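You operate a simulated robot arm through the tools that you are given. There is no shell and no other tool. Be economical: measure what you need, move in short steps, check, and stop when the job is done.

The job below is to be done with a simulated two-armed robot. You get a single attempt, and the scene is never put back.

TASK
Seat the blue-band cell in well A and test it at heat 60.
Fine: take it from the cell holder, switch the tall unit on, set the heat, push start once and wait for the result; touch no other control or cell.

The check looks at the end state, three seconds after you hand in, the way a careful person would. Anything else that was tipped, shoved, dropped, spilled or broken makes it a failure.

THE ROBOT
Two 6-joint arms with fingered hands on one trunk, on a base that drives. Base frame: it is fixed to the floor where the robot stands at the start and does not move with it; the origin is under the middle of the robot, x ahead of it, y to its left, z up; the surface under the hand at the start is at about z = 0.9. Readings come in m, degrees, newtons and seconds.
The left shoulder is at the start at [0.07, 0.191, 1.311], the right one opposite. Places, roughly: blue paddle of the tall unit [0.5, -0.4, 1]; cell dial of the tall unit [0.6, -0.3, 1.1]; clamp dial of the cell holder [0.5, -0.1, 0.9]; clear cover of the low unit [0.7, 0.1, 1]; drain valve of the tall unit [0.5, -0.3, 1]; grey head of the feed stand [0.5, -0.6, 1.1]; heat dial of the tall unit [0.6, -0.4, 1.1]; power switch of the tall unit [0.5, -0.2, 1]; start button of the low unit [0.7, -0.1, 1]; start button of the tall unit [0.5, -0.2, 1.1]; stir switch of the low unit [0.6, -0.1, 1]. Payload 4.7 kg a hand.
Tool frame (each hand has its own): the origin (TCP) lies between the finger pads and is the grasp point; the fingertips stand 0.036 m ahead of it; z points along the fingers, y is the line along which they close. The gripper opens to 0.12 m. The gripper's body begins 0.042 m behind the TCP. The gripper is a hand of 5 fingers: y runs from the thumb to the fingers, the wrist lies at [-0.018, -0.113, -0.198] in the tool frame.
Orientation is that of the tool frame in the base frame, as a unit quaternion [x, y, z, w]. With the fingers straight down and the wrist toward the robot, the tool's x, y and z point along [0, 1, 0], [1, 0, 0] and [0, 0, -1] of the base frame.

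THE INTERFACE
- The arms move only by the tool apply_moves. It takes "left_commands", "right_commands" or both (then of equal length, played together; a hand with none holds still); each is a list that holds one entry, the list of rows, each a list of 6 numbers: the shift along the base's x, y, z in units of 400 mm (1.0 is 400 mm), then the turn, a rotation vector about the base's x, y, z in units of 180 degrees (1.0 is 180 degrees). In form: [[[tx, ty, tz, wx, wy, wz], ...]]. A call has 1 to 10 rows; each row is the pose to reach, as a shift and turn from the pose commanded when the call began. A call with a number of a shift or a turn outside -1 to 1 is refused whole. Each row takes 0.2 s and may step no farther than 0.05 m and 8.6 degrees from the row before; otherwise, the whole call is refused. A pose out of reach is approached as far as the arm can. The call stops where the force on the tool passes 40 N (or 10 N more than at its start, if that is more) or the arm is blocked; 0.2 s more then pass. In this call time passes only in rows, and 0.2 s behind the last. It gives the time, the measured TCP pose, the force on the tool (base axes), the opening and the grip force at its end, in the units of the frame above (readings bear some noise), with the torque about the TCP (base axes, N m) and any sound that the robot's microphone picked up, and new pictures: "views" is both (left out), scene, wrist or none (wrist: the cameras of the hands that moved).
- Cameras (640 x 400 px; columns grow to the right, rows downward): "scene" is now at [0.1366, -0.0354, 1.5572]; the picture's right is [-0.37, -0.93, -0.00], its down [-0.39, 0.16, -0.91] and it looks along [0.84, -0.34, -0.42] (base axes); focal length 214 px, centre (320, 200). "left" rides on the left gripper at [-0.072, -0.091, -0.143] in its tool frame; the picture's right is [-0.80, -0.28, 0.52], its down [0.53, -0.73, 0.42] and it looks along [0.27, 0.62, 0.74] (tool axes); focal length 234 px, centre (320, 200). "right" rides on the right gripper at [0.073, -0.091, -0.143] in its tool frame; the picture's right is [-0.80, 0.28, -0.53], its down [-0.53, -0.73, 0.42] and it looks along [-0.27, 0.62, 0.74] (tool axes); focal length 234 px, centre (320, 200). There is no depth. A picture from a camera that has moved, and an enlarged one, comes with that camera's place and axes in the base frame and with its lens.
- slide_trunk(by): slides the trunk up (or, below 0, down) by that many m; the arms and the scene camera ride with it, the base frame stays. It gives what a move gives, with no picture.
- roll_base(legs): drives the robot by 1 to 6 legs, each [ahead, left, turn to the left] in m, m and degrees, along the robot's own axes; the way and the turn of a leg run together, so that a leg with both is an arc; at most 1.5 m and 180 degrees a leg. The arms and the cameras ride along, it lands a little off, and it stops where it bumps. It gives what a move gives, and a new picture of the scene camera.
- move_fingers(index, middle, ring, little, thumb_bend, thumb_turn, hand): sets how far each is bent, from 0 (flat) to 1 (curled in); at 0.3 the hand is open as for a grip, at 0.7 the pads meet at the TCP. One left out holds its place. A second passes; each finger stops where it meets its share of the squeeze, and holds until it gets a number again. It is the only way to open and close the hand. It gives what a move gives, with no picture; readings hold the bend of each and the force on index, middle, ring, little, thumb and palm. thumb_turn goes from beside the hand (0) to across from the fingers (1), as for a grip.
- pan_tilt(pan, tilt): turns the head with the scene camera to pan (to the left, within 86 degrees either way) and tilt (down, from -29 to 69), counted from straight ahead of the robot. It gives what a move gives, and a new picture of the scene camera.
- enlarge(camera, box): a new picture of the part [left, top, right, bottom] of that camera's present view, enlarged. The clock stands still meanwhile.
- close_job(): hands the job in; it is judged then, once.

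Work in short steps. Places have to be worked out from the pictures, the camera data and where the tool is seen: move nearer, look again, correct. Check each grasp and each placing, and mend what went wrong. You have 120 turns and 260 pictures in all, those below and enlarged ones among them. Open the grippers and draw the arms clear of the work before you hand the job in, unless the task says otherwise; then end with one line.

The tools are called after "Emit:" as a command line: name --argument value ..., lists and objects as JSON in quotes. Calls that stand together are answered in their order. apply_moves: Moves the arms, as the interface text tells. Its arguments: {"type":"object","properties":{"left_commands":{"type":"array"},"right_commands":{"type":"array"},"views":{"type":"string","enum":["both","scene","wrist","none"]}},"required":[]} The other tools are called the same way: slide_trunk (by) slides the trunk up or down; move_fingers (index, middle, ring, little, thumb_bend, thumb_turn, hand) moves the fingers one by one; roll_base (legs) drives the base; pan_tilt (pan, tilt) turns the head that bears the scene camera; enlarge (camera, box) takes an enlarged picture of a part of a camera's view; close_job () hands the job in.

At the start:

```text
clock: 0.0
left_tool_pos: [0.7033, -0.0793, 1.5937]
left_ee_rot: [0.706, 0.708, 0.0, 0.001]
left_wrist_force: [-0.5, -0.8, -0.8]
left_torque: [-0.01, -0.03, -0.01]
left_gripper_width: 0.1195
left_finger_force: 0.0
left_shape: jaw
left_bend: [0.3, 0.3, 0.3, 0.3, 0.3, 0.98]
left_finger forces: [0.0, 0.0, 0.0, 0.0, 0.1, 0.0]
right_tool_pos: [0.4759, -0.5244, 1.43]
right_ee_rot: [0.707, 0.707, 0.0, 0.001]
right_wrist_force: [0.0, 1.1, 0.5]
right_torque: [0.0, 0.0, 0.06]
right_gripper_width: 0.1196
right_finger_force: 0.0
right_shape: jaw
right_bend: [0.3, 0.3, 0.3, 0.3, 0.3, 0.98]
right_finger forces: [0.0, 0.0, 0.0, 0.0, 0.1, 0.1]
trunk travel left (down, up): [-0.787, 0.153]
robot x, y, heading: [-0.0006, 0.0005, 0.1]
head pan, tilt: [-22.0, 24.7]
```

scene: 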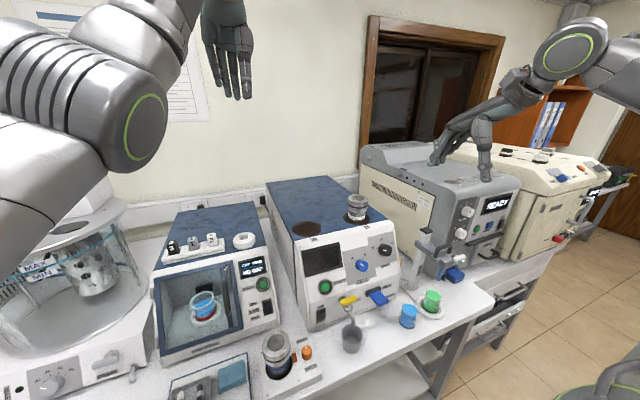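
right: 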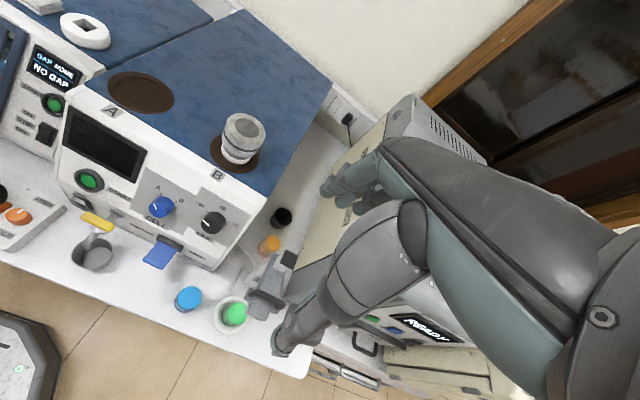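
left: 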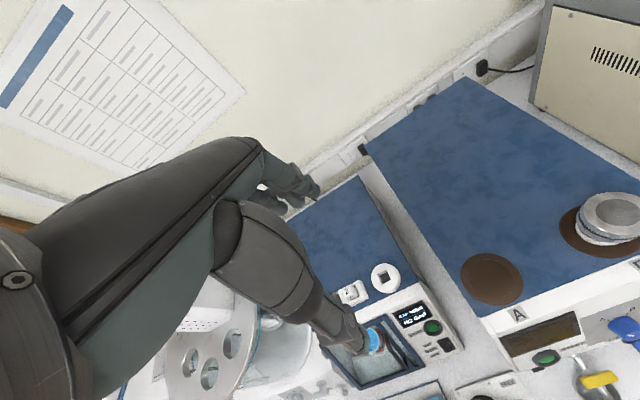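

The tall unit has wells A (empty) and B (occupied), and the cell holder is in front of it. I'll enlarge the pictures to see the controls and find the blue-band cell.

Emit:
enlarge --camera "scene" --box '[260, 180, 420, 320]'

Emit:
enlarge --camera "scene" --box '[160, 310, 340, 400]'

Emit:
enlarge --camera "right" --box '[40, 60, 300, 300]'

```text
2.86 times, centred on (340, 250) of scene
camera zoom: at [0.1366, -0.0354, 1.5572], right [-0.37, -0.93, 0.0], down [-0.39, 0.16, -0.91], along [0.84, -0.34, -0.42], focal length 613 px, centre (263, 57)
```

zoom: 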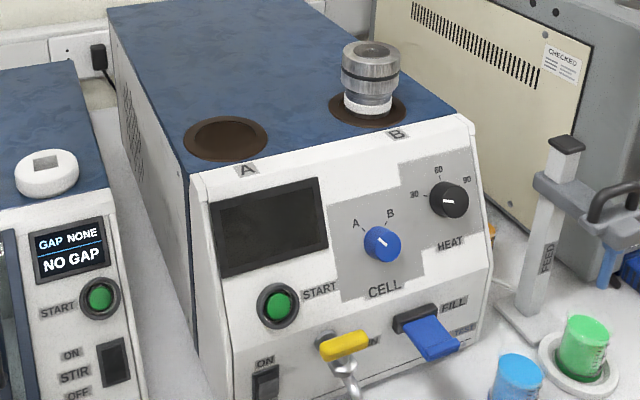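

```text
3.56 times, centred on (250, 355) of scene
camera zoom: at [0.1366, -0.0354, 1.5572], right [-0.37, -0.93, 0.0], down [-0.39, 0.16, -0.91], along [0.84, -0.34, -0.42], focal length 763 px, centre (569, -351)
```

zoom: 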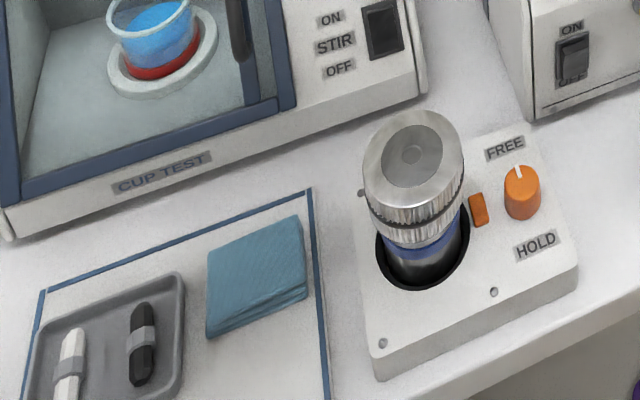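

```text
1.67 times, centred on (170, 180) of right
camera zoom: at [0.3831, -0.453, 1.5737], right [0.28, -0.8, 0.53], down [-0.73, -0.53, -0.42], along [0.62, -0.27, -0.74], focal length 390 px, centre (570, 233)
```

zoom: 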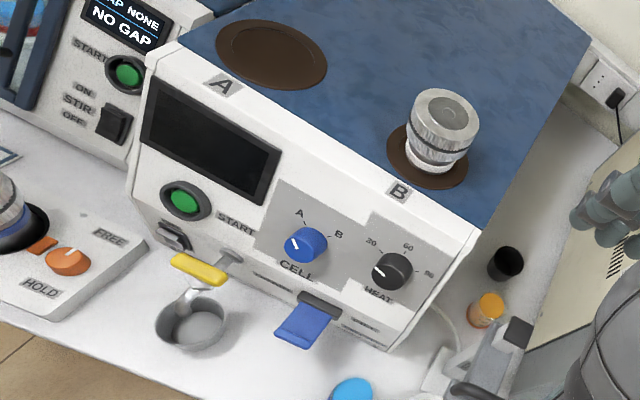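

The clamp dial seems to be at FREE, the cell dial at A and the heat at 30. The holder is quite near the robot, so I'll back off 0.12 m for better reach.

Emit:
roll_base --legs '[[-0.12, 0, 0]]'

```text
clock: 1.3
left_tool_pos: [0.5835, -0.0816, 1.5913]
left_ee_rot: [0.707, 0.707, 0.0, 0.001]
left_wrist_force: [0.8, -0.2, -0.3]
left_torque: [0.0, 0.01, 0.01]
left_gripper_width: 0.1197
left_finger_force: 0.1
left_shape: jaw
left_bend: [0.3, 0.3, 0.3, 0.3, 0.3, 0.98]
left_finger forces: [0.1, 0.1, 0.0, 0.0, 0.1, 0.0]
right_tool_pos: [0.3543, -0.5266, 1.4292]
right_ee_rot: [0.708, 0.707, 0.0, -0.001]
right_wrist_force: [0.7, 0.0, 0.1]
right_torque: [0.03, 0.03, 0.02]
right_gripper_width: 0.1197
right_finger_force: 0.0
right_shape: jaw
right_bend: [0.3, 0.3, 0.3, 0.3, 0.3, 0.98]
right_finger forces: [0.1, 0.1, 0.0, 0.1, 0.0, 0.1]
trunk travel left (down, up): [-0.787, 0.153]
robot x, y, heading: [-0.1253, -0.0016, -0.1]
head pan, tilt: [-22.0, 24.7]
camera scene: at [0.0162, -0.0357, 1.5568], right [-0.38, -0.93, 0.0], down [-0.39, 0.16, -0.91], along [0.84, -0.34, -0.42], focal length 214 px, centre (320, 200)
```

scene: 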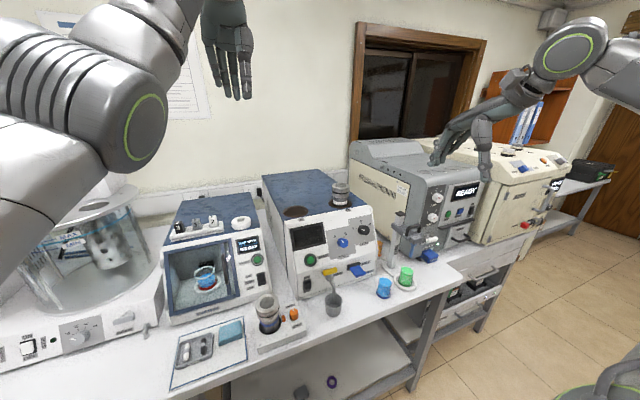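

Everything is as expected after the drive. I'll move the left hand out of the way to the left, and bring the right hand over between the holder and the tall unit to look.

Emit:
apply_moves --left_commands '[[[0, 0.1, 0, 0, 0, 0], [0, 0.2, 0, 0, 0, 0], [0, 0.3, 0, 0, 0, 0], [0, 0.4, 0, 0, 0, 0], [0, 0.5, 0, 0, 0, 0], [0, 0.6, 0, 0, 0, 0], [0, 0.7, 0, 0, 0, 0], [0, 0.8, 0, 0, 0, 0], [0, 0.9, 0, 0, 0, 0], [0, 1.0, 0, 0, 0, 0]]]' --right_commands '[[[0.0115, 0.094, -0.032, 0, 0, 0], [0.023, 0.188, -0.064, 0, 0, 0], [0.0345, 0.283, -0.097, 0, 0, 0], [0.046, 0.377, -0.129, 0, 0, 0], [0.0575, 0.471, -0.161, 0, 0, 0], [0.069, 0.565, -0.19, 0, 0, 0], [0.08, 0.66, -0.226, 0, 0, 0], [0.09, 0.754, -0.258, 0, 0, 0], [0.1, 0.85, -0.29, 0, 0, 0], [0.115, 0.94, -0.322, 0, 0, 0]]]'

```text
clock: 3.5
left_tool_pos: [0.628, 0.3286, 1.6217]
left_ee_rot: [0.708, 0.707, 0.0, 0.002]
left_wrist_force: [0.0, 0.1, 0.0]
left_torque: [-0.01, 0.01, 0.02]
left_gripper_width: 0.1198
left_finger_force: 0.0
left_shape: jaw
left_bend: [0.3, 0.3, 0.3, 0.3, 0.3, 0.98]
left_finger forces: [0.0, 0.1, 0.0, 0.0, 0.1, 0.1]
left hand out of reach, approached as far as the arm can: row 1, 2, 3, 4, 5, 6, 7, 8, 9, 10
right_tool_pos: [0.3321, -0.3562, 1.3064]
right_ee_rot: [0.707, 0.707, 0.002, 0.001]
right_wrist_force: [0.7, -0.3, -0.5]
right_torque: [-0.07, 0.02, -0.01]
right_gripper_width: 0.1201
right_finger_force: 0.1
right_shape: jaw
right_bend: [0.3, 0.3, 0.3, 0.3, 0.3, 0.98]
right_finger forces: [0.0, 0.1, 0.1, 0.0, 0.0, 0.0]
right hand out of reach, approached as far as the arm can: row 4, 5, 6, 7, 8, 9, 10
trunk travel left (down, up): [-0.787, 0.153]
robot x, y, heading: [-0.1228, 0.0017, -0.2]
head pan, tilt: [-22.0, 24.7]
camera scene: at [0.0125, -0.0322, 1.5573], right [-0.38, -0.93, 0.0], down [-0.39, 0.16, -0.91], along [0.84, -0.34, -0.42], focal length 214 px, centre (320, 200)
camera right: at [0.2394, -0.2836, 1.4487], right [0.28, -0.8, 0.52], down [-0.73, -0.53, -0.43], along [0.62, -0.26, -0.74], focal length 234 px, centre (320, 200)
camera left: at [0.5365, 0.258, 1.7657], right [-0.28, -0.81, -0.52], down [-0.73, 0.53, -0.43], along [0.62, 0.26, -0.74], focal length 234 px, centre (320, 200)
```

scene: 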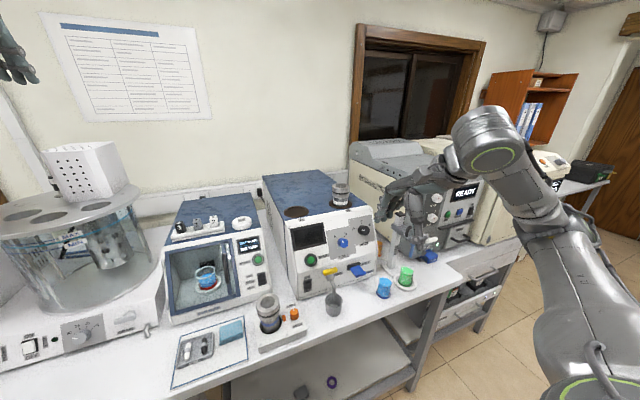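
right: 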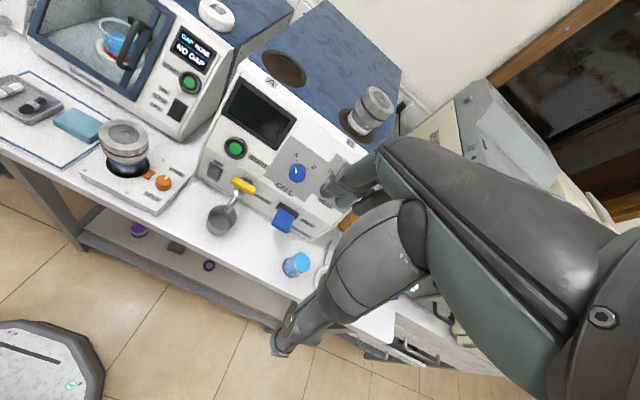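
left: 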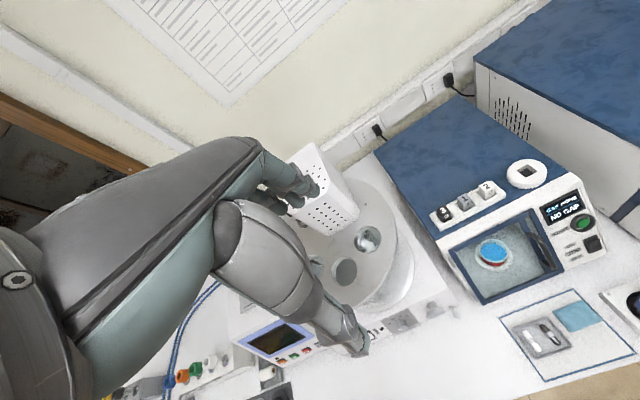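

The right hand has a near limit there. I'll zoom both cameras from this pose to triangulate positions before moving the base.

Emit:
enlarge --camera "right" --box '[70, 40, 390, 240]'

Emit:
enlarge --camera "scene" --box '[230, 170, 430, 350]'

```text
2.00 times, centred on (230, 140) of right
camera zoom: at [0.2394, -0.2836, 1.4487], right [0.28, -0.8, 0.52], down [-0.73, -0.53, -0.43], along [0.62, -0.26, -0.74], focal length 468 px, centre (500, 320)
```

zoom: 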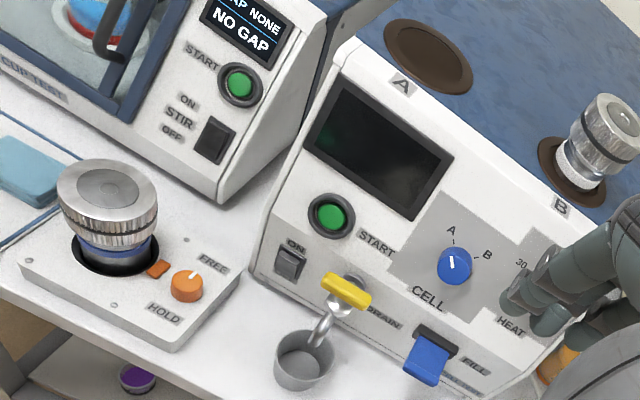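

```text
2.22 times, centred on (330, 260) of scene
camera zoom: at [0.0125, -0.0322, 1.5573], right [-0.38, -0.93, 0.0], down [-0.39, 0.16, -0.91], along [0.84, -0.34, -0.42], focal length 477 px, centre (298, 67)
```

zoom: 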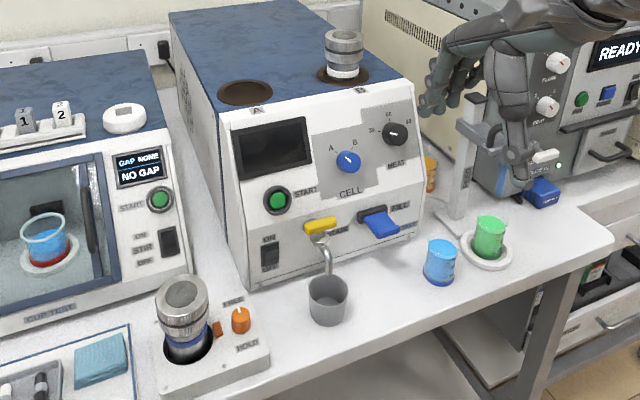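

Triangulated positions: the blue-band cell's cap centre is at about (0.482, -0.054, top 1.02) and well A is at about (0.685, -0.211, 1.19). I'll make a small test move to see which pose the clipped command counts from.

Emit:
apply_moves --right_commands '[[[0.1, 0, 0, 0, 0, 0], [0.15, 0.1, 0, 0, 0, 0]]]' --views "none"

```text
clock: 4.1
left_tool_pos: [0.6283, 0.3257, 1.6219]
left_ee_rot: [0.707, 0.707, -0.001, 0.001]
left_wrist_force: [0.0, 0.2, 0.3]
left_torque: [-0.02, -0.03, 0.01]
left_gripper_width: 0.1198
left_finger_force: 0.0
left_shape: jaw
left_bend: [0.3, 0.3, 0.3, 0.3, 0.3, 0.98]
left_finger forces: [0.0, 0.1, 0.0, 0.0, 0.1, 0.0]
right_tool_pos: [0.3712, -0.3732, 1.2992]
right_ee_rot: [0.708, 0.707, 0.002, 0.0]
right_wrist_force: [-1.2, 0.5, -0.2]
right_torque: [-0.02, 0.02, 0.02]
right_gripper_width: 0.1197
right_finger_force: 0.1
right_shape: jaw
right_bend: [0.3, 0.3, 0.3, 0.3, 0.3, 0.98]
right_finger forces: [0.0, 0.0, 0.0, 0.0, 0.1, 0.1]
right hand out of reach, approached as far as the arm can: row 1, 2
trunk travel left (down, up): [-0.787, 0.153]
robot x, y, heading: [-0.1229, 0.0007, -0.2]
head pan, tilt: [-22.0, 24.7]
```

The arm is still limited here, probably because the tool is high relative to the shoulder. I'll raise the trunk 0.15 m and then lower the hand relative to it.

Emit:
slide_trunk --by 0.15

Emit:
apply_moves --right_commands '[[[0.05, 0, -0.1, 0, 0, 0], [0.1, 0, -0.2, 0, 0, 0], [0.15, 0, -0.3, 0, 0, 0]]]' --views "none"

```text
clock: 5.8
left_tool_pos: [0.6278, 0.3251, 1.7704]
left_ee_rot: [0.707, 0.707, -0.001, 0.001]
left_wrist_force: [0.2, 0.0, 0.1]
left_torque: [0.01, 0.0, 0.0]
left_gripper_width: 0.1196
left_finger_force: 0.1
left_shape: jaw
left_bend: [0.3, 0.3, 0.3, 0.3, 0.3, 0.98]
left_finger forces: [0.0, 0.0, 0.0, 0.1, 0.0, 0.0]
right_tool_pos: [0.3711, -0.3741, 1.4475]
right_ee_rot: [0.707, 0.707, 0.003, -0.002]
right_wrist_force: [-1.4, 0.3, 0.7]
right_torque: [0.01, -0.03, -0.02]
right_gripper_width: 0.1197
right_finger_force: 0.0
right_shape: jaw
right_bend: [0.3, 0.3, 0.3, 0.3, 0.3, 0.98]
right_finger forces: [0.0, 0.1, 0.0, 0.0, 0.0, 0.0]
trunk travel left (down, up): [-0.937, 0.003]
robot x, y, heading: [-0.1245, -0.0017, -0.1]
head pan, tilt: [-22.0, 24.7]
```

```text
clock: 6.6
left_tool_pos: [0.6289, 0.3254, 1.7715]
left_ee_rot: [0.708, 0.706, 0.0, 0.001]
left_wrist_force: [-0.7, -0.7, -0.4]
left_torque: [0.0, 0.02, -0.02]
left_gripper_width: 0.1196
left_finger_force: 0.0
left_shape: jaw
left_bend: [0.3, 0.3, 0.3, 0.3, 0.3, 0.98]
left_finger forces: [0.0, 0.1, 0.1, 0.0, 0.0, 0.0]
right_tool_pos: [0.4333, -0.3762, 1.327]
right_ee_rot: [0.707, 0.707, 0.003, 0.0]
right_wrist_force: [-0.2, -0.1, -0.2]
right_torque: [0.02, -0.02, 0.0]
right_gripper_width: 0.1198
right_finger_force: 0.1
right_shape: jaw
right_bend: [0.3, 0.3, 0.3, 0.3, 0.3, 0.98]
right_finger forces: [0.0, 0.0, 0.0, 0.1, 0.0, 0.0]
trunk travel left (down, up): [-0.937, 0.003]
robot x, y, heading: [-0.1252, 0.0004, -0.3]
head pan, tilt: [-22.0, 24.7]
```

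That works and the shift counts from the actual pose. Now I move over in front of the holder to look at the cell from close up.

Emit:
apply_moves --right_commands '[[[0.02, 0.12, 0, 0, 0, 0], [0.04, 0.24, -0.03, 0, 0, 0], [0.06, 0.36, -0.06, 0, 0, 0], [0.08, 0.48, -0.09, 0, 0, 0], [0.1, 0.58, -0.13, 0, 0, 0], [0.1, 0.69, -0.19, 0, 0, 0]]]'

```text
refused: row 2 steps farther than a row can; nothing moved
```

Emit:
apply_moves --right_commands '[[[0.02, 0.11, 0, 0, 0, 0], [0.04, 0.22, -0.03, 0, 0, 0], [0.06, 0.33, -0.06, 0, 0, 0], [0.08, 0.44, -0.09, 0, 0, 0], [0.1, 0.55, -0.13, 0, 0, 0], [0.11, 0.65, -0.18, 0, 0, 0], [0.12, 0.72, -0.19, 0, 0, 0]]]'

```text
clock: 8.4
left_tool_pos: [0.6297, 0.3249, 1.7708]
left_ee_rot: [0.707, 0.707, 0.0, 0.001]
left_wrist_force: [-0.8, -0.2, -1.0]
left_torque: [0.01, 0.03, 0.02]
left_gripper_width: 0.1198
left_finger_force: 0.0
left_shape: jaw
left_bend: [0.3, 0.3, 0.3, 0.3, 0.3, 0.98]
left_finger forces: [0.1, 0.0, 0.1, 0.0, 0.0, 0.0]
right_tool_pos: [0.4999, -0.1235, 1.226]
right_ee_rot: [0.727, 0.685, -0.019, 0.038]
right_wrist_force: [-0.2, 0.6, -0.2]
right_torque: [0.02, 0.03, 0.02]
right_gripper_width: 0.12
right_finger_force: 0.0
right_shape: jaw
right_bend: [0.3, 0.3, 0.3, 0.3, 0.3, 0.97]
right_finger forces: [0.0, 0.0, 0.0, 0.0, 0.1, 0.0]
right hand out of reach, approached as far as the arm can: row 1, 2, 3, 4, 5, 6, 7
trunk travel left (down, up): [-0.937, 0.003]
robot x, y, heading: [-0.1214, -0.0017, -0.0]
head pan, tilt: [-22.0, 24.7]
stopped in row 7 (right hand): the arm was blocked; the commanded pose is now the measured one
camera scene: at [0.0146, -0.0358, 1.707], right [-0.38, -0.93, 0.0], down [-0.39, 0.16, -0.91], along [0.84, -0.34, -0.42], focal length 214 px, centre (320, 200)
camera right: at [0.4096, -0.0347, 1.3595], right [0.22, -0.77, 0.59], down [-0.75, -0.52, -0.4], along [0.62, -0.36, -0.7], focal length 234 px, centre (320, 200)
```

scene: 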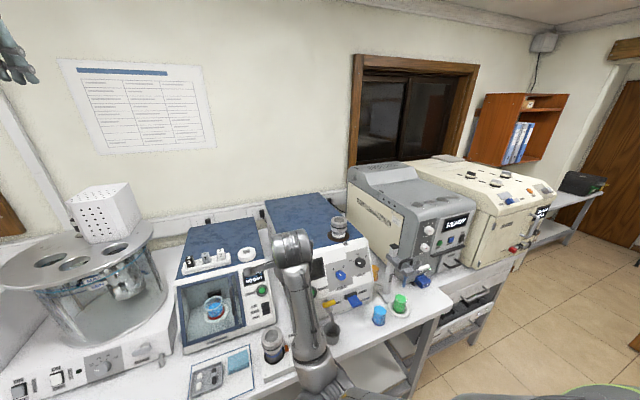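
right: 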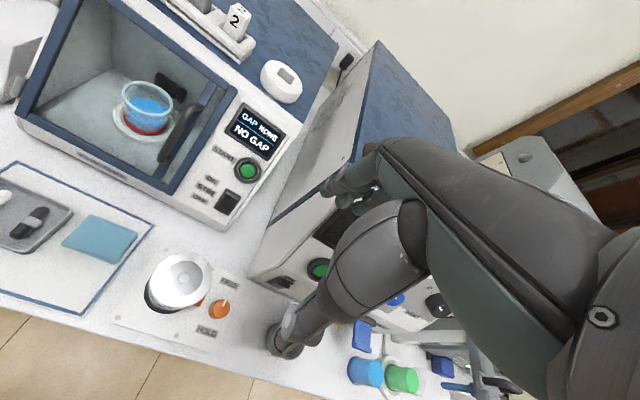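

Crossing the body meets joint limits, so I'll back the hand out and shift the base 0.2 m to the left. That puts the cell and the tall unit on the right arm's own side.

Emit:
apply_moves --right_commands '[[[-0.03, -0.08, 0.05, 0, 0, 0], [-0.06, -0.18, 0.1, 0, 0, 0], [-0.09, -0.28, 0.15, 0, 0, 0], [-0.1, -0.39, 0.18, 0, 0, 0], [-0.11, -0.49, 0.22, 0, 0, 0], [-0.12, -0.58, 0.25, 0, 0, 0]]]' --views "none"

Emit:
roll_base --legs '[[0, 0.2, 0]]'

```text
clock: 9.8
left_tool_pos: [0.6274, 0.3265, 1.7722]
left_ee_rot: [0.707, 0.707, -0.001, 0.003]
left_wrist_force: [1.0, 0.5, -0.6]
left_torque: [-0.05, 0.05, -0.01]
left_gripper_width: 0.1197
left_finger_force: 0.1
left_shape: jaw
left_bend: [0.3, 0.3, 0.3, 0.3, 0.3, 0.98]
left_finger forces: [0.0, 0.0, 0.0, 0.0, 0.0, 0.1]
right_tool_pos: [0.4526, -0.3859, 1.3169]
right_ee_rot: [0.723, 0.69, -0.007, 0.03]
right_wrist_force: [-1.3, -6.8, 3.3]
right_torque: [0.47, -0.03, 0.04]
right_gripper_width: 0.1197
right_finger_force: 0.1
right_shape: jaw
right_bend: [0.3, 0.3, 0.3, 0.3, 0.3, 0.98]
right_finger forces: [0.0, 0.0, 0.0, 0.1, 0.0, 0.1]
right hand out of reach, approached as far as the arm can: row 1, 2, 3, 4, 5, 6
trunk travel left (down, up): [-0.937, 0.003]
robot x, y, heading: [-0.1251, 0.0001, -0.1]
head pan, tilt: [-22.0, 24.7]
```

```text
clock: 11.4
left_tool_pos: [0.6287, 0.5166, 1.7737]
left_ee_rot: [0.708, 0.706, 0.001, -0.001]
left_wrist_force: [-0.7, -0.2, 0.7]
left_torque: [0.07, 0.0, 0.01]
left_gripper_width: 0.1196
left_finger_force: 0.0
left_shape: jaw
left_bend: [0.3, 0.3, 0.3, 0.3, 0.3, 0.98]
left_finger forces: [0.0, 0.0, 0.1, 0.1, 0.1, 0.0]
right_tool_pos: [0.4517, -0.196, 1.3155]
right_ee_rot: [0.725, 0.688, -0.01, 0.034]
right_wrist_force: [-0.2, -0.7, -1.4]
right_torque: [0.06, 0.0, 0.02]
right_gripper_width: 0.1201
right_finger_force: 0.0
right_shape: jaw
right_bend: [0.3, 0.3, 0.3, 0.3, 0.3, 0.98]
right_finger forces: [0.1, 0.1, 0.0, 0.1, 0.1, 0.1]
trunk travel left (down, up): [-0.937, 0.003]
robot x, y, heading: [-0.1197, 0.2044, -0.4]
head pan, tilt: [-22.0, 24.7]
camera scene: at [0.0138, 0.1583, 1.707], right [-0.38, -0.93, 0.0], down [-0.39, 0.16, -0.91], along [0.84, -0.34, -0.42], focal length 214 px, centre (320, 200)
```

scene: 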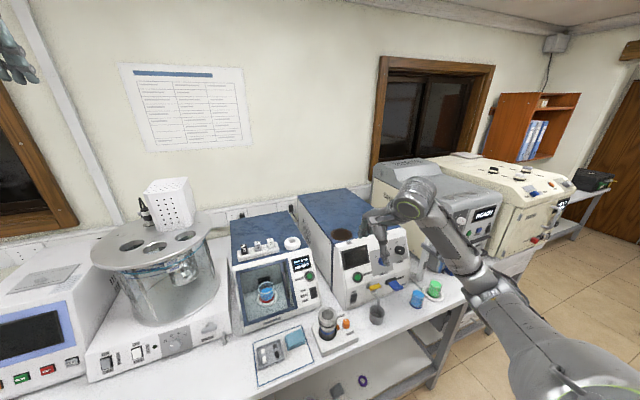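

The base shifted well. Now I restore the straight-down orientation and move above the cell.

Emit:
apply_moves --right_commands '[[[0.019, 0.09, -0.06, 0.005, 0.0027, 0.0042], [0.038, 0.18, -0.13, 0.01, 0.0054, 0.0083], [0.056, 0.27, -0.2, 0.015, 0.008, 0.0125], [0.075, 0.355, -0.27, 0.0198, 0.0108, 0.0166]]]'

```text
clock: 12.4
left_tool_pos: [0.6283, 0.5304, 1.7705]
left_ee_rot: [0.707, 0.707, 0.0, 0.002]
left_wrist_force: [0.5, 0.5, -0.4]
left_torque: [-0.04, 0.01, -0.02]
left_gripper_width: 0.1198
left_finger_force: 0.0
left_shape: jaw
left_bend: [0.3, 0.3, 0.3, 0.3, 0.3, 0.98]
left_finger forces: [0.1, 0.1, 0.1, 0.0, 0.0, 0.0]
right_tool_pos: [0.4914, -0.0538, 1.1954]
right_ee_rot: [0.707, 0.708, 0.0, 0.003]
right_wrist_force: [-0.3, 1.0, 0.9]
right_torque: [-0.03, 0.01, -0.01]
right_gripper_width: 0.1202
right_finger_force: 0.0
right_shape: jaw
right_bend: [0.3, 0.3, 0.3, 0.3, 0.3, 0.98]
right_finger forces: [0.0, 0.1, 0.1, 0.0, 0.1, 0.0]
right hand out of reach, approached as far as the arm can: row 1, 2, 3, 4
trunk travel left (down, up): [-0.937, 0.003]
robot x, y, heading: [-0.12, 0.1999, -0.2]
head pan, tilt: [-22.0, 24.7]
camera scene: at [0.0137, 0.17, 1.7074], right [-0.38, -0.93, 0.0], down [-0.39, 0.15, -0.91], along [0.84, -0.35, -0.42], focal length 214 px, centre (320, 200)
camera right: at [0.3993, 0.0198, 1.3384], right [0.28, -0.8, 0.53], down [-0.73, -0.54, -0.42], along [0.62, -0.27, -0.73], focal length 234 px, centre (320, 200)
```

scene: 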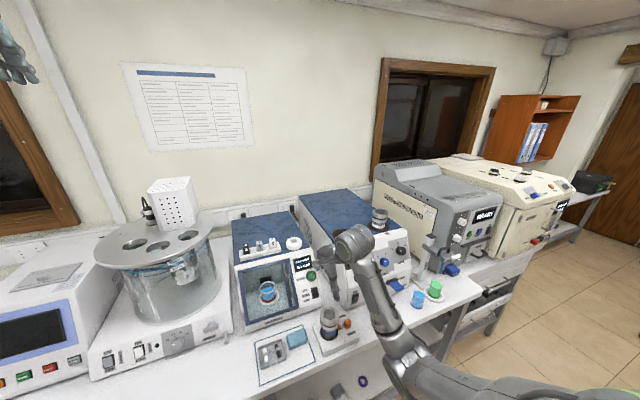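
right: 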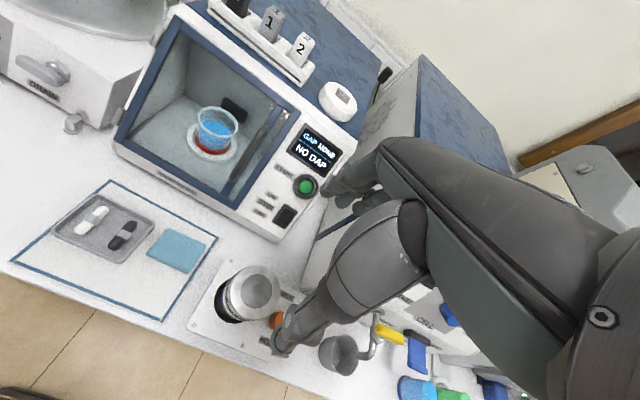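

The cap is at about (0.480, -0.057), nearly under the TCP. I descend part way and check.

Emit:
apply_moves --right_commands '[[[-0.014, -0.004, -0.1, 0, 0, 0], [-0.027, -0.008, -0.2, 0, 0, 0], [-0.027, -0.008, -0.3, 0, 0, 0], [-0.027, -0.008, -0.35, 0, 0, 0]]]'

Emit:
enlarge --camera "scene" --box '[260, 270, 420, 370]'

```text
clock: 13.4
left_tool_pos: [0.629, 0.524, 1.7719]
left_ee_rot: [0.708, 0.707, 0.001, 0.001]
left_wrist_force: [-0.1, 0.3, 0.9]
left_torque: [0.02, -0.02, 0.01]
left_gripper_width: 0.1198
left_finger_force: 0.0
left_shape: jaw
left_bend: [0.3, 0.3, 0.3, 0.3, 0.3, 0.98]
left_finger forces: [0.0, 0.0, 0.0, 0.0, 0.1, 0.1]
right_tool_pos: [0.4837, -0.058, 1.0544]
right_ee_rot: [0.707, 0.707, -0.001, 0.001]
right_wrist_force: [0.4, -0.2, -0.3]
right_torque: [0.01, -0.04, -0.03]
right_gripper_width: 0.1197
right_finger_force: 0.0
right_shape: jaw
right_bend: [0.3, 0.3, 0.3, 0.3, 0.3, 0.98]
right_finger forces: [0.0, 0.0, 0.0, 0.0, 0.1, 0.0]
trunk travel left (down, up): [-0.937, 0.003]
robot x, y, heading: [-0.1246, 0.2003, -0.1]
head pan, tilt: [-22.0, 24.7]
camera scene: at [0.014, 0.1636, 1.7072], right [-0.38, -0.93, 0.0], down [-0.39, 0.16, -0.91], along [0.84, -0.34, -0.42], focal length 214 px, centre (320, 200)
camera right: at [0.3911, 0.0154, 1.1976], right [0.28, -0.8, 0.53], down [-0.73, -0.53, -0.42], along [0.62, -0.27, -0.74], focal length 234 px, centre (320, 200)
```

scene: 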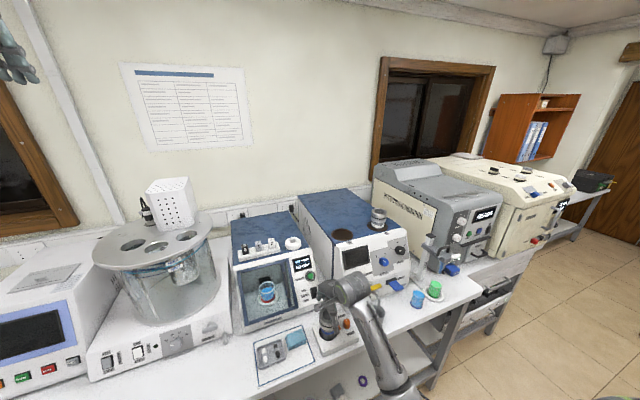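
right: 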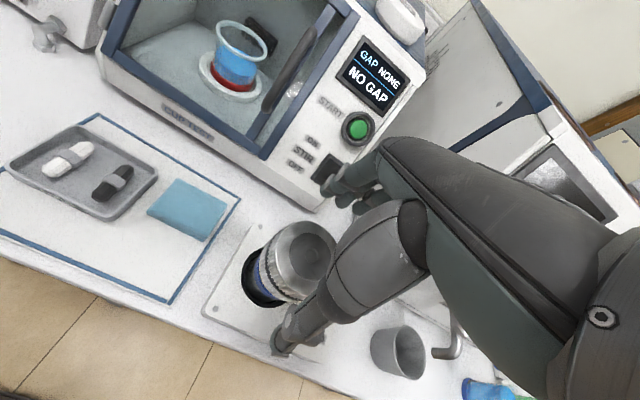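

```text
4.00 times, centred on (340, 320) of scene
camera zoom: at [0.014, 0.1636, 1.7072], right [-0.38, -0.93, 0.0], down [-0.39, 0.16, -0.91], along [0.84, -0.34, -0.42], focal length 858 px, centre (240, -280)
```

zoom: 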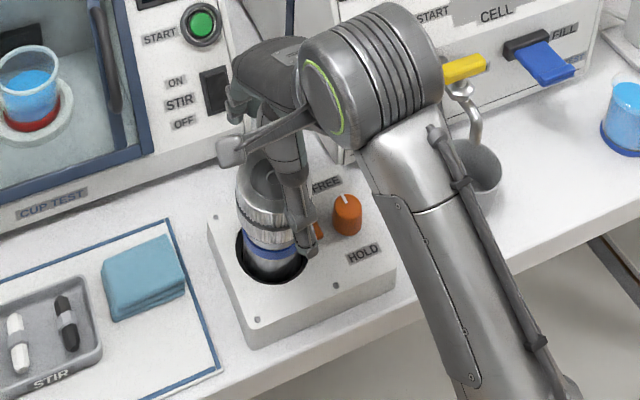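

The thumb is on the near side and the fingers on the far side, with the cap between them. A small shift in y and down to z≈1.0, then I'll close.

Emit:
apply_moves --right_commands '[[[-0.007, 0.016, 0, 0, 0, 0], [-0.007, 0.016, -0.07, 0, 0, 0], [-0.007, 0.016, -0.135, 0, 0, 0]]]'

Emit:
enlarge --camera "scene" --box '[280, 280, 380, 360]'

```text
clock: 14.2
left_tool_pos: [0.6288, 0.5231, 1.7725]
left_ee_rot: [0.708, 0.706, 0.0, 0.001]
left_wrist_force: [0.5, 0.3, -1.1]
left_torque: [-0.01, 0.01, -0.02]
left_gripper_width: 0.1199
left_finger_force: 0.1
left_shape: jaw
left_bend: [0.3, 0.3, 0.3, 0.3, 0.3, 0.98]
left_finger forces: [0.0, 0.0, 0.1, 0.0, 0.0, 0.1]
right_tool_pos: [0.4797, -0.0542, 1.0018]
right_ee_rot: [0.707, 0.707, -0.001, 0.001]
right_wrist_force: [0.2, -0.8, -0.3]
right_torque: [-0.02, 0.02, 0.0]
right_gripper_width: 0.1196
right_finger_force: 0.1
right_shape: jaw
right_bend: [0.3, 0.3, 0.3, 0.3, 0.3, 0.98]
right_finger forces: [0.0, 0.1, 0.0, 0.0, 0.0, 0.1]
trunk travel left (down, up): [-0.937, 0.003]
robot x, y, heading: [-0.12, 0.2026, -0.3]
head pan, tilt: [-22.0, 24.7]
camera scene: at [0.0137, 0.1639, 1.7072], right [-0.38, -0.93, 0.0], down [-0.39, 0.16, -0.91], along [0.84, -0.34, -0.42], focal length 214 px, centre (320, 200)
camera right: at [0.388, 0.0186, 1.1441], right [0.28, -0.8, 0.53], down [-0.73, -0.53, -0.42], along [0.62, -0.27, -0.74], focal length 234 px, centre (320, 200)
```

scene: 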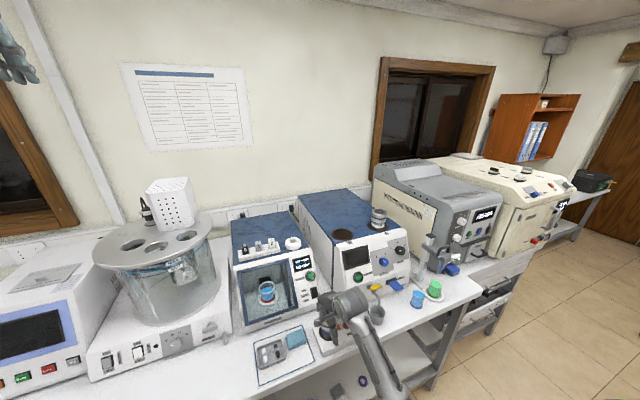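
right: 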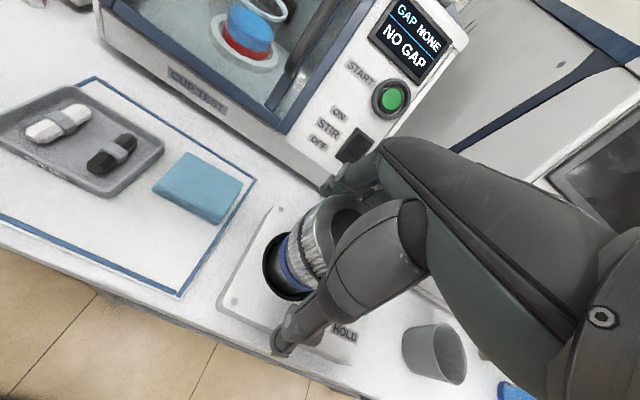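

```text
5.00 times, centred on (330, 320) of scene
camera zoom: at [0.0137, 0.1639, 1.7072], right [-0.38, -0.93, 0.0], down [-0.39, 0.16, -0.91], along [0.84, -0.34, -0.42], focal length 1072 px, centre (270, -400)
```

zoom: 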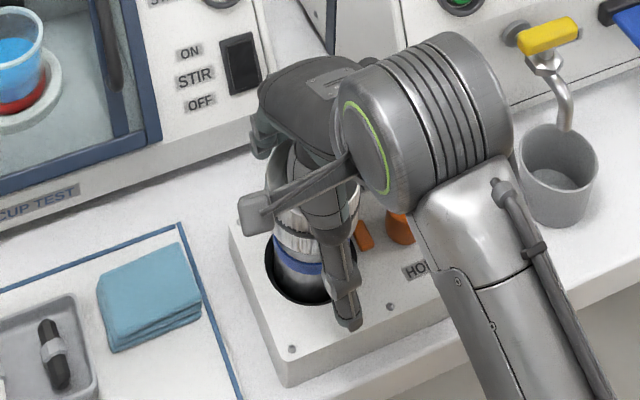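

The fingers are clear of everything and straddle the cap. Closing the grip.

Emit:
move_fingers --hand "right" --index 0.7 --middle 0.7 --ring 0.7 --little 0.7 --thumb_bend 0.7

Emit:
enlarge --camera "scene" --box '[280, 280, 380, 360]'

Emit:
enlarge --camera "right" --box '[200, 100, 500, 380]'

```text
clock: 15.2
left_tool_pos: [0.6304, 0.5246, 1.7713]
left_ee_rot: [0.707, 0.707, -0.001, 0.002]
left_wrist_force: [-0.5, -0.2, 0.7]
left_torque: [-0.02, -0.01, 0.01]
left_gripper_width: 0.1197
left_finger_force: 0.0
left_shape: jaw
left_bend: [0.3, 0.3, 0.3, 0.3, 0.3, 0.98]
left_finger forces: [0.1, 0.1, 0.1, 0.1, 0.0, 0.0]
right_tool_pos: [0.4809, -0.0544, 1.0009]
right_ee_rot: [0.708, 0.706, -0.002, 0.0]
right_wrist_force: [-0.6, 0.5, -0.3]
right_torque: [-0.04, -0.17, 0.04]
right_gripper_width: 0.0487
right_finger_force: 20.7
right_shape: fingers
right_bend: [0.53, 0.57, 0.66, 0.7, 0.59, 0.96]
right_finger forces: [10.2, 6.8, 3.9, 0.0, 21.2, 0.0]
trunk travel left (down, up): [-0.937, 0.003]
robot x, y, heading: [-0.123, 0.1971, 0.1]
head pan, tilt: [-22.0, 24.7]
```

```text
5.00 times, centred on (330, 320) of scene
camera zoom: at [0.0141, 0.1646, 1.7071], right [-0.38, -0.93, 0.0], down [-0.39, 0.16, -0.91], along [0.84, -0.34, -0.42], focal length 1072 px, centre (270, -400)
```

zoom: 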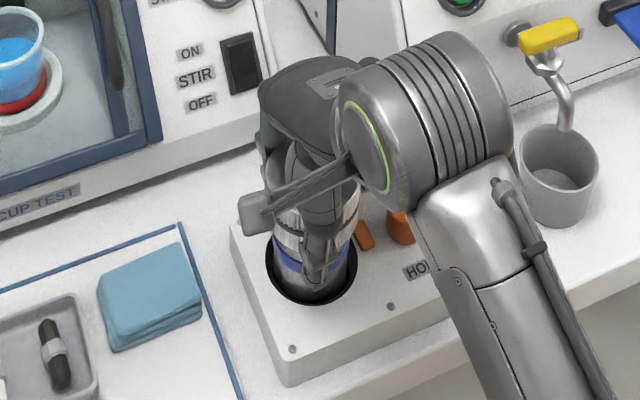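

```text
1.43 times, centred on (350, 240) of right
camera zoom: at [0.3882, 0.019, 1.1443], right [0.28, -0.8, 0.53], down [-0.73, -0.53, -0.42], along [0.62, -0.27, -0.74], focal length 334 px, centre (277, 143)
```

zoom: 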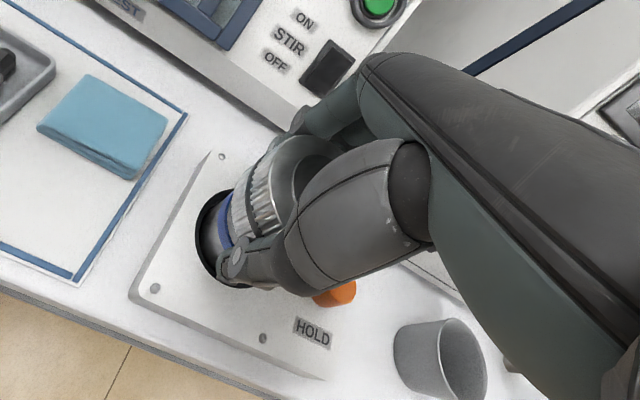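

The grip is off-centre: the index is loaded and the little finger misses. I'll reopen, shift +y by about 9 mm and grip again.

Emit:
move_fingers --hand "right" --index 0.3 --middle 0.3 --ring 0.3 --little 0.3 --thumb_bend 0.3

Emit:
apply_moves --right_commands '[[[0, 0.023, 0, 0, 0, 0]]]' --views "none"

Emit:
move_fingers --hand "right" --index 0.7 --middle 0.7 --ring 0.7 --little 0.7 --thumb_bend 0.7

Emit:
enlarge --camera "right" --box '[200, 100, 500, 380]'

```text
clock: 16.2
left_tool_pos: [0.6286, 0.5242, 1.7716]
left_ee_rot: [0.708, 0.706, 0.0, 0.001]
left_wrist_force: [-0.1, 0.3, 0.1]
left_torque: [0.02, -0.01, -0.01]
left_gripper_width: 0.1198
left_finger_force: 0.1
left_shape: jaw
left_bend: [0.3, 0.3, 0.3, 0.3, 0.3, 0.98]
left_finger forces: [0.0, 0.0, 0.0, 0.0, 0.0, 0.1]
right_tool_pos: [0.4799, -0.0544, 1.0022]
right_ee_rot: [0.707, 0.707, -0.002, 0.001]
right_wrist_force: [0.1, -0.4, -0.4]
right_torque: [-0.01, 0.01, -0.01]
right_gripper_width: 0.1217
right_finger_force: 0.1
right_shape: fingers
right_bend: [0.3, 0.3, 0.3, 0.3, 0.3, 0.97]
right_finger forces: [0.0, 0.0, 0.0, 0.0, 0.0, 0.1]
trunk travel left (down, up): [-0.937, 0.003]
robot x, y, heading: [-0.1256, 0.2003, -0.4]
head pan, tilt: [-22.0, 24.7]
```

```text
clock: 16.6
left_tool_pos: [0.6304, 0.5255, 1.7718]
left_ee_rot: [0.707, 0.707, -0.001, 0.001]
left_wrist_force: [0.1, 0.4, -0.2]
left_torque: [0.0, -0.02, -0.01]
left_gripper_width: 0.1198
left_finger_force: 0.0
left_shape: jaw
left_bend: [0.3, 0.3, 0.3, 0.3, 0.3, 0.98]
left_finger forces: [0.1, 0.0, 0.1, 0.0, 0.0, 0.0]
right_tool_pos: [0.4788, -0.0452, 1.002]
right_ee_rot: [0.707, 0.708, -0.001, 0.0]
right_wrist_force: [0.3, 0.1, 0.3]
right_torque: [-0.01, 0.01, 0.0]
right_gripper_width: 0.1221
right_finger_force: 0.1
right_shape: fingers
right_bend: [0.3, 0.3, 0.3, 0.3, 0.3, 0.97]
right_finger forces: [0.0, 0.0, 0.0, 0.0, 0.0, 0.0]
trunk travel left (down, up): [-0.937, 0.003]
robot x, y, heading: [-0.1196, 0.1981, -0.2]
head pan, tilt: [-22.0, 24.7]
```

```text
clock: 17.6
left_tool_pos: [0.6287, 0.5248, 1.7708]
left_ee_rot: [0.708, 0.707, 0.001, 0.002]
left_wrist_force: [0.6, 0.0, 0.9]
left_torque: [0.03, -0.01, -0.01]
left_gripper_width: 0.1195
left_finger_force: 0.1
left_shape: jaw
left_bend: [0.3, 0.3, 0.3, 0.3, 0.3, 0.98]
left_finger forces: [0.0, 0.1, 0.0, 0.0, 0.1, 0.0]
right_tool_pos: [0.4802, -0.0462, 1.0025]
right_ee_rot: [0.708, 0.707, -0.001, 0.001]
right_wrist_force: [3.3, -2.2, 0.3]
right_torque: [-0.21, -0.4, 0.1]
right_gripper_width: 0.0409
right_finger_force: 21.5
right_shape: fingers
right_bend: [0.59, 0.57, 0.62, 0.7, 0.59, 0.96]
right_finger forces: [8.9, 7.6, 6.6, 0.0, 20.5, 0.0]
trunk travel left (down, up): [-0.937, 0.003]
robot x, y, heading: [-0.1226, 0.2012, -0.3]
head pan, tilt: [-22.0, 24.7]
```

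```text
1.43 times, centred on (350, 240) of right
camera zoom: at [0.3884, 0.027, 1.1445], right [0.28, -0.8, 0.53], down [-0.73, -0.53, -0.42], along [0.62, -0.27, -0.74], focal length 334 px, centre (277, 143)
```

zoom: 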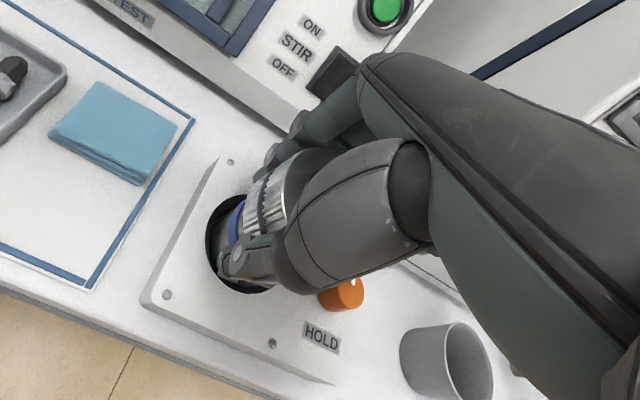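

The grip is now balanced on three fingers (8.9/7.6/6.6 N against the thumb). I lift a little and check whether the cell comes up freely.

Emit:
apply_moves --right_commands '[[[0, 0, 0.03, 0, 0, 0], [0, 0, 0.06, 0, 0, 0], [0, 0, 0.1, 0, 0, 0]]]' --views "wrist"

```text
clock: 18.4
left_tool_pos: [0.6303, 0.5238, 1.771]
left_ee_rot: [0.708, 0.706, 0.0, 0.001]
left_wrist_force: [0.1, 0.2, 1.2]
left_torque: [0.01, -0.03, 0.01]
left_gripper_width: 0.1197
left_finger_force: 0.1
left_shape: jaw
left_bend: [0.3, 0.3, 0.3, 0.3, 0.3, 0.98]
left_finger forces: [0.0, 0.1, 0.0, 0.1, 0.0, 0.0]
right_tool_pos: [0.4782, -0.043, 1.0424]
right_ee_rot: [0.706, 0.708, -0.001, 0.0]
right_wrist_force: [-0.5, 0.7, -4.2]
right_torque: [0.07, -0.02, 0.03]
right_gripper_width: 0.0404
right_finger_force: 22.1
right_shape: fingers
right_bend: [0.59, 0.57, 0.63, 0.7, 0.6, 0.95]
right_finger forces: [8.8, 6.3, 7.4, 0.0, 20.6, 0.1]
trunk travel left (down, up): [-0.937, 0.003]
robot x, y, heading: [-0.1259, 0.1994, -0.2]
head pan, tilt: [-22.0, 24.7]
camera right: at [0.3873, 0.0286, 1.1851], right [0.28, -0.8, 0.53], down [-0.73, -0.53, -0.42], along [0.62, -0.27, -0.74], focal length 234 px, centre (320, 200)
```

right: 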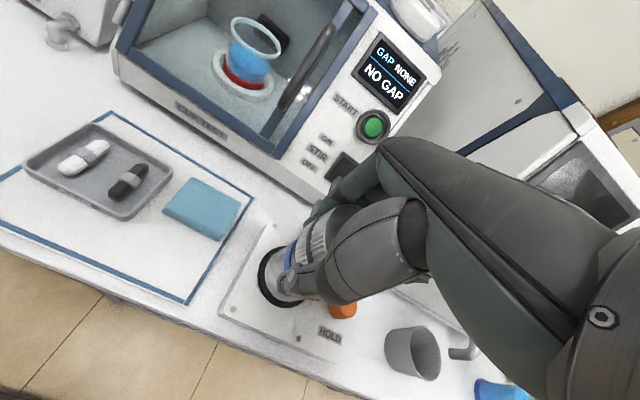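

The cell is coming up (about 4 N of load). I continue lifting straight up to z≈1.36.

Emit:
apply_moves --right_commands '[[[0, 0, 0.1, 0, 0, 0], [0, 0, 0.2, 0, 0, 0], [0, 0, 0.3, 0, 0, 0], [0, 0, 0.4, 0, 0, 0], [0.03, -0.02, 0.5, 0, 0, 0], [0.06, -0.04, 0.6, 0, 0, 0], [0.09, -0.06, 0.7, 0, 0, 0], [0.12, -0.08, 0.8, 0, 0, 0]]]'

```text
clock: 20.2
left_tool_pos: [0.6309, 0.524, 1.7717]
left_ee_rot: [0.708, 0.706, -0.001, 0.001]
left_wrist_force: [0.6, 0.5, -0.4]
left_torque: [0.01, 0.0, 0.01]
left_gripper_width: 0.1197
left_finger_force: 0.1
left_shape: jaw
left_bend: [0.3, 0.3, 0.3, 0.3, 0.3, 0.98]
left_finger forces: [0.0, 0.0, 0.0, 0.0, 0.0, 0.0]
right_tool_pos: [0.5685, -0.1097, 1.3178]
right_ee_rot: [0.705, 0.709, 0.005, 0.0]
right_wrist_force: [0.8, 0.2, -5.2]
right_torque: [0.07, -0.01, 0.02]
right_gripper_width: 0.0404
right_finger_force: 21.2
right_shape: fingers
right_bend: [0.59, 0.58, 0.63, 0.7, 0.6, 0.95]
right_finger forces: [9.2, 6.2, 8.0, 0.1, 19.9, 0.0]
right hand out of reach, approached as far as the arm can: row 4, 5, 6, 7, 8
trunk travel left (down, up): [-0.937, 0.003]
robot x, y, heading: [-0.1221, 0.2026, 0.1]
head pan, tilt: [-22.0, 24.7]
camera scene: at [0.0151, 0.1649, 1.7069], right [-0.38, -0.93, 0.0], down [-0.39, 0.16, -0.91], along [0.84, -0.34, -0.42], focal length 214 px, centre (320, 200)
camera right: at [0.4763, -0.0387, 1.4613], right [0.28, -0.81, 0.52], down [-0.73, -0.53, -0.43], along [0.63, -0.26, -0.73], focal length 234 px, centre (320, 200)
```

scene: 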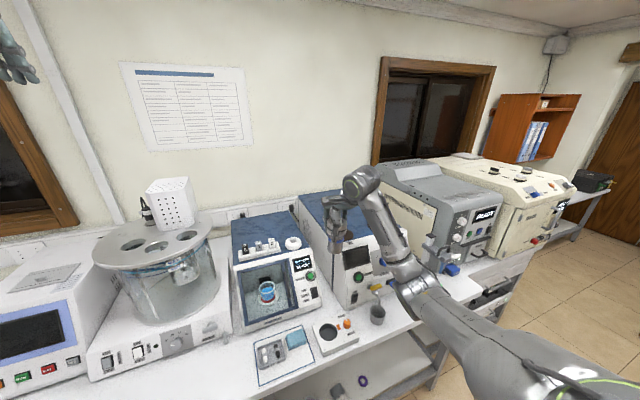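
right: 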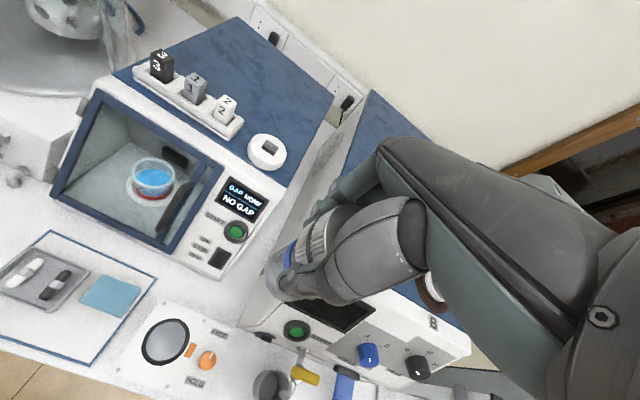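

The cell is held well and has come out of the holder. I'll check the clearance between its bottom and the tall unit.

Emit:
enlarge --camera "scene" --box '[280, 160, 440, 310]'

Emit:
enlarge --camera "right" --box '[220, 140, 480, 340]'

```text
2.67 times, centred on (360, 235) of scene
camera zoom: at [0.0151, 0.1649, 1.7069], right [-0.38, -0.93, 0.0], down [-0.39, 0.16, -0.91], along [0.84, -0.34, -0.42], focal length 572 px, centre (213, 107)
```

zoom: 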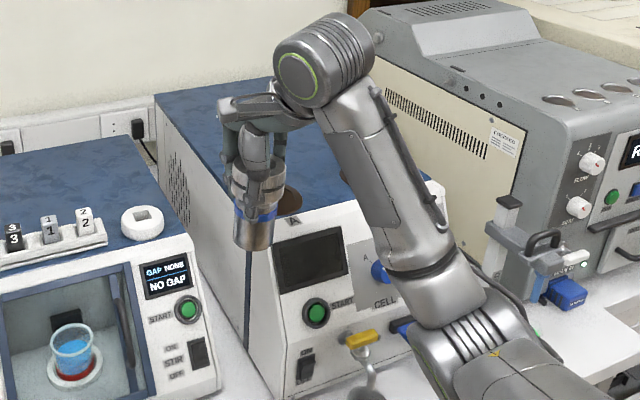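

```text
2.00 times, centred on (350, 240) of right
camera zoom: at [0.4763, -0.0387, 1.4613], right [0.28, -0.81, 0.52], down [-0.73, -0.53, -0.43], along [0.63, -0.26, -0.73], focal length 468 px, centre (260, 120)
```

zoom: 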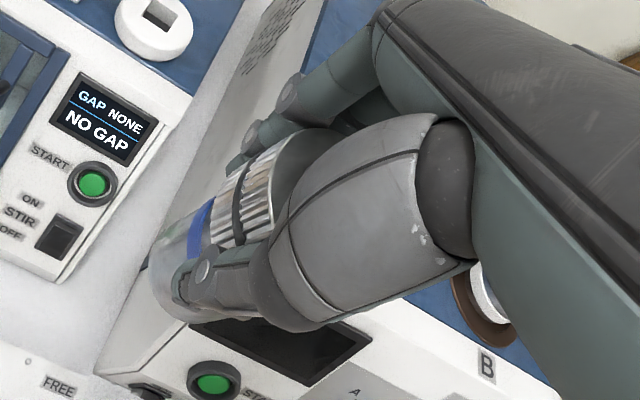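

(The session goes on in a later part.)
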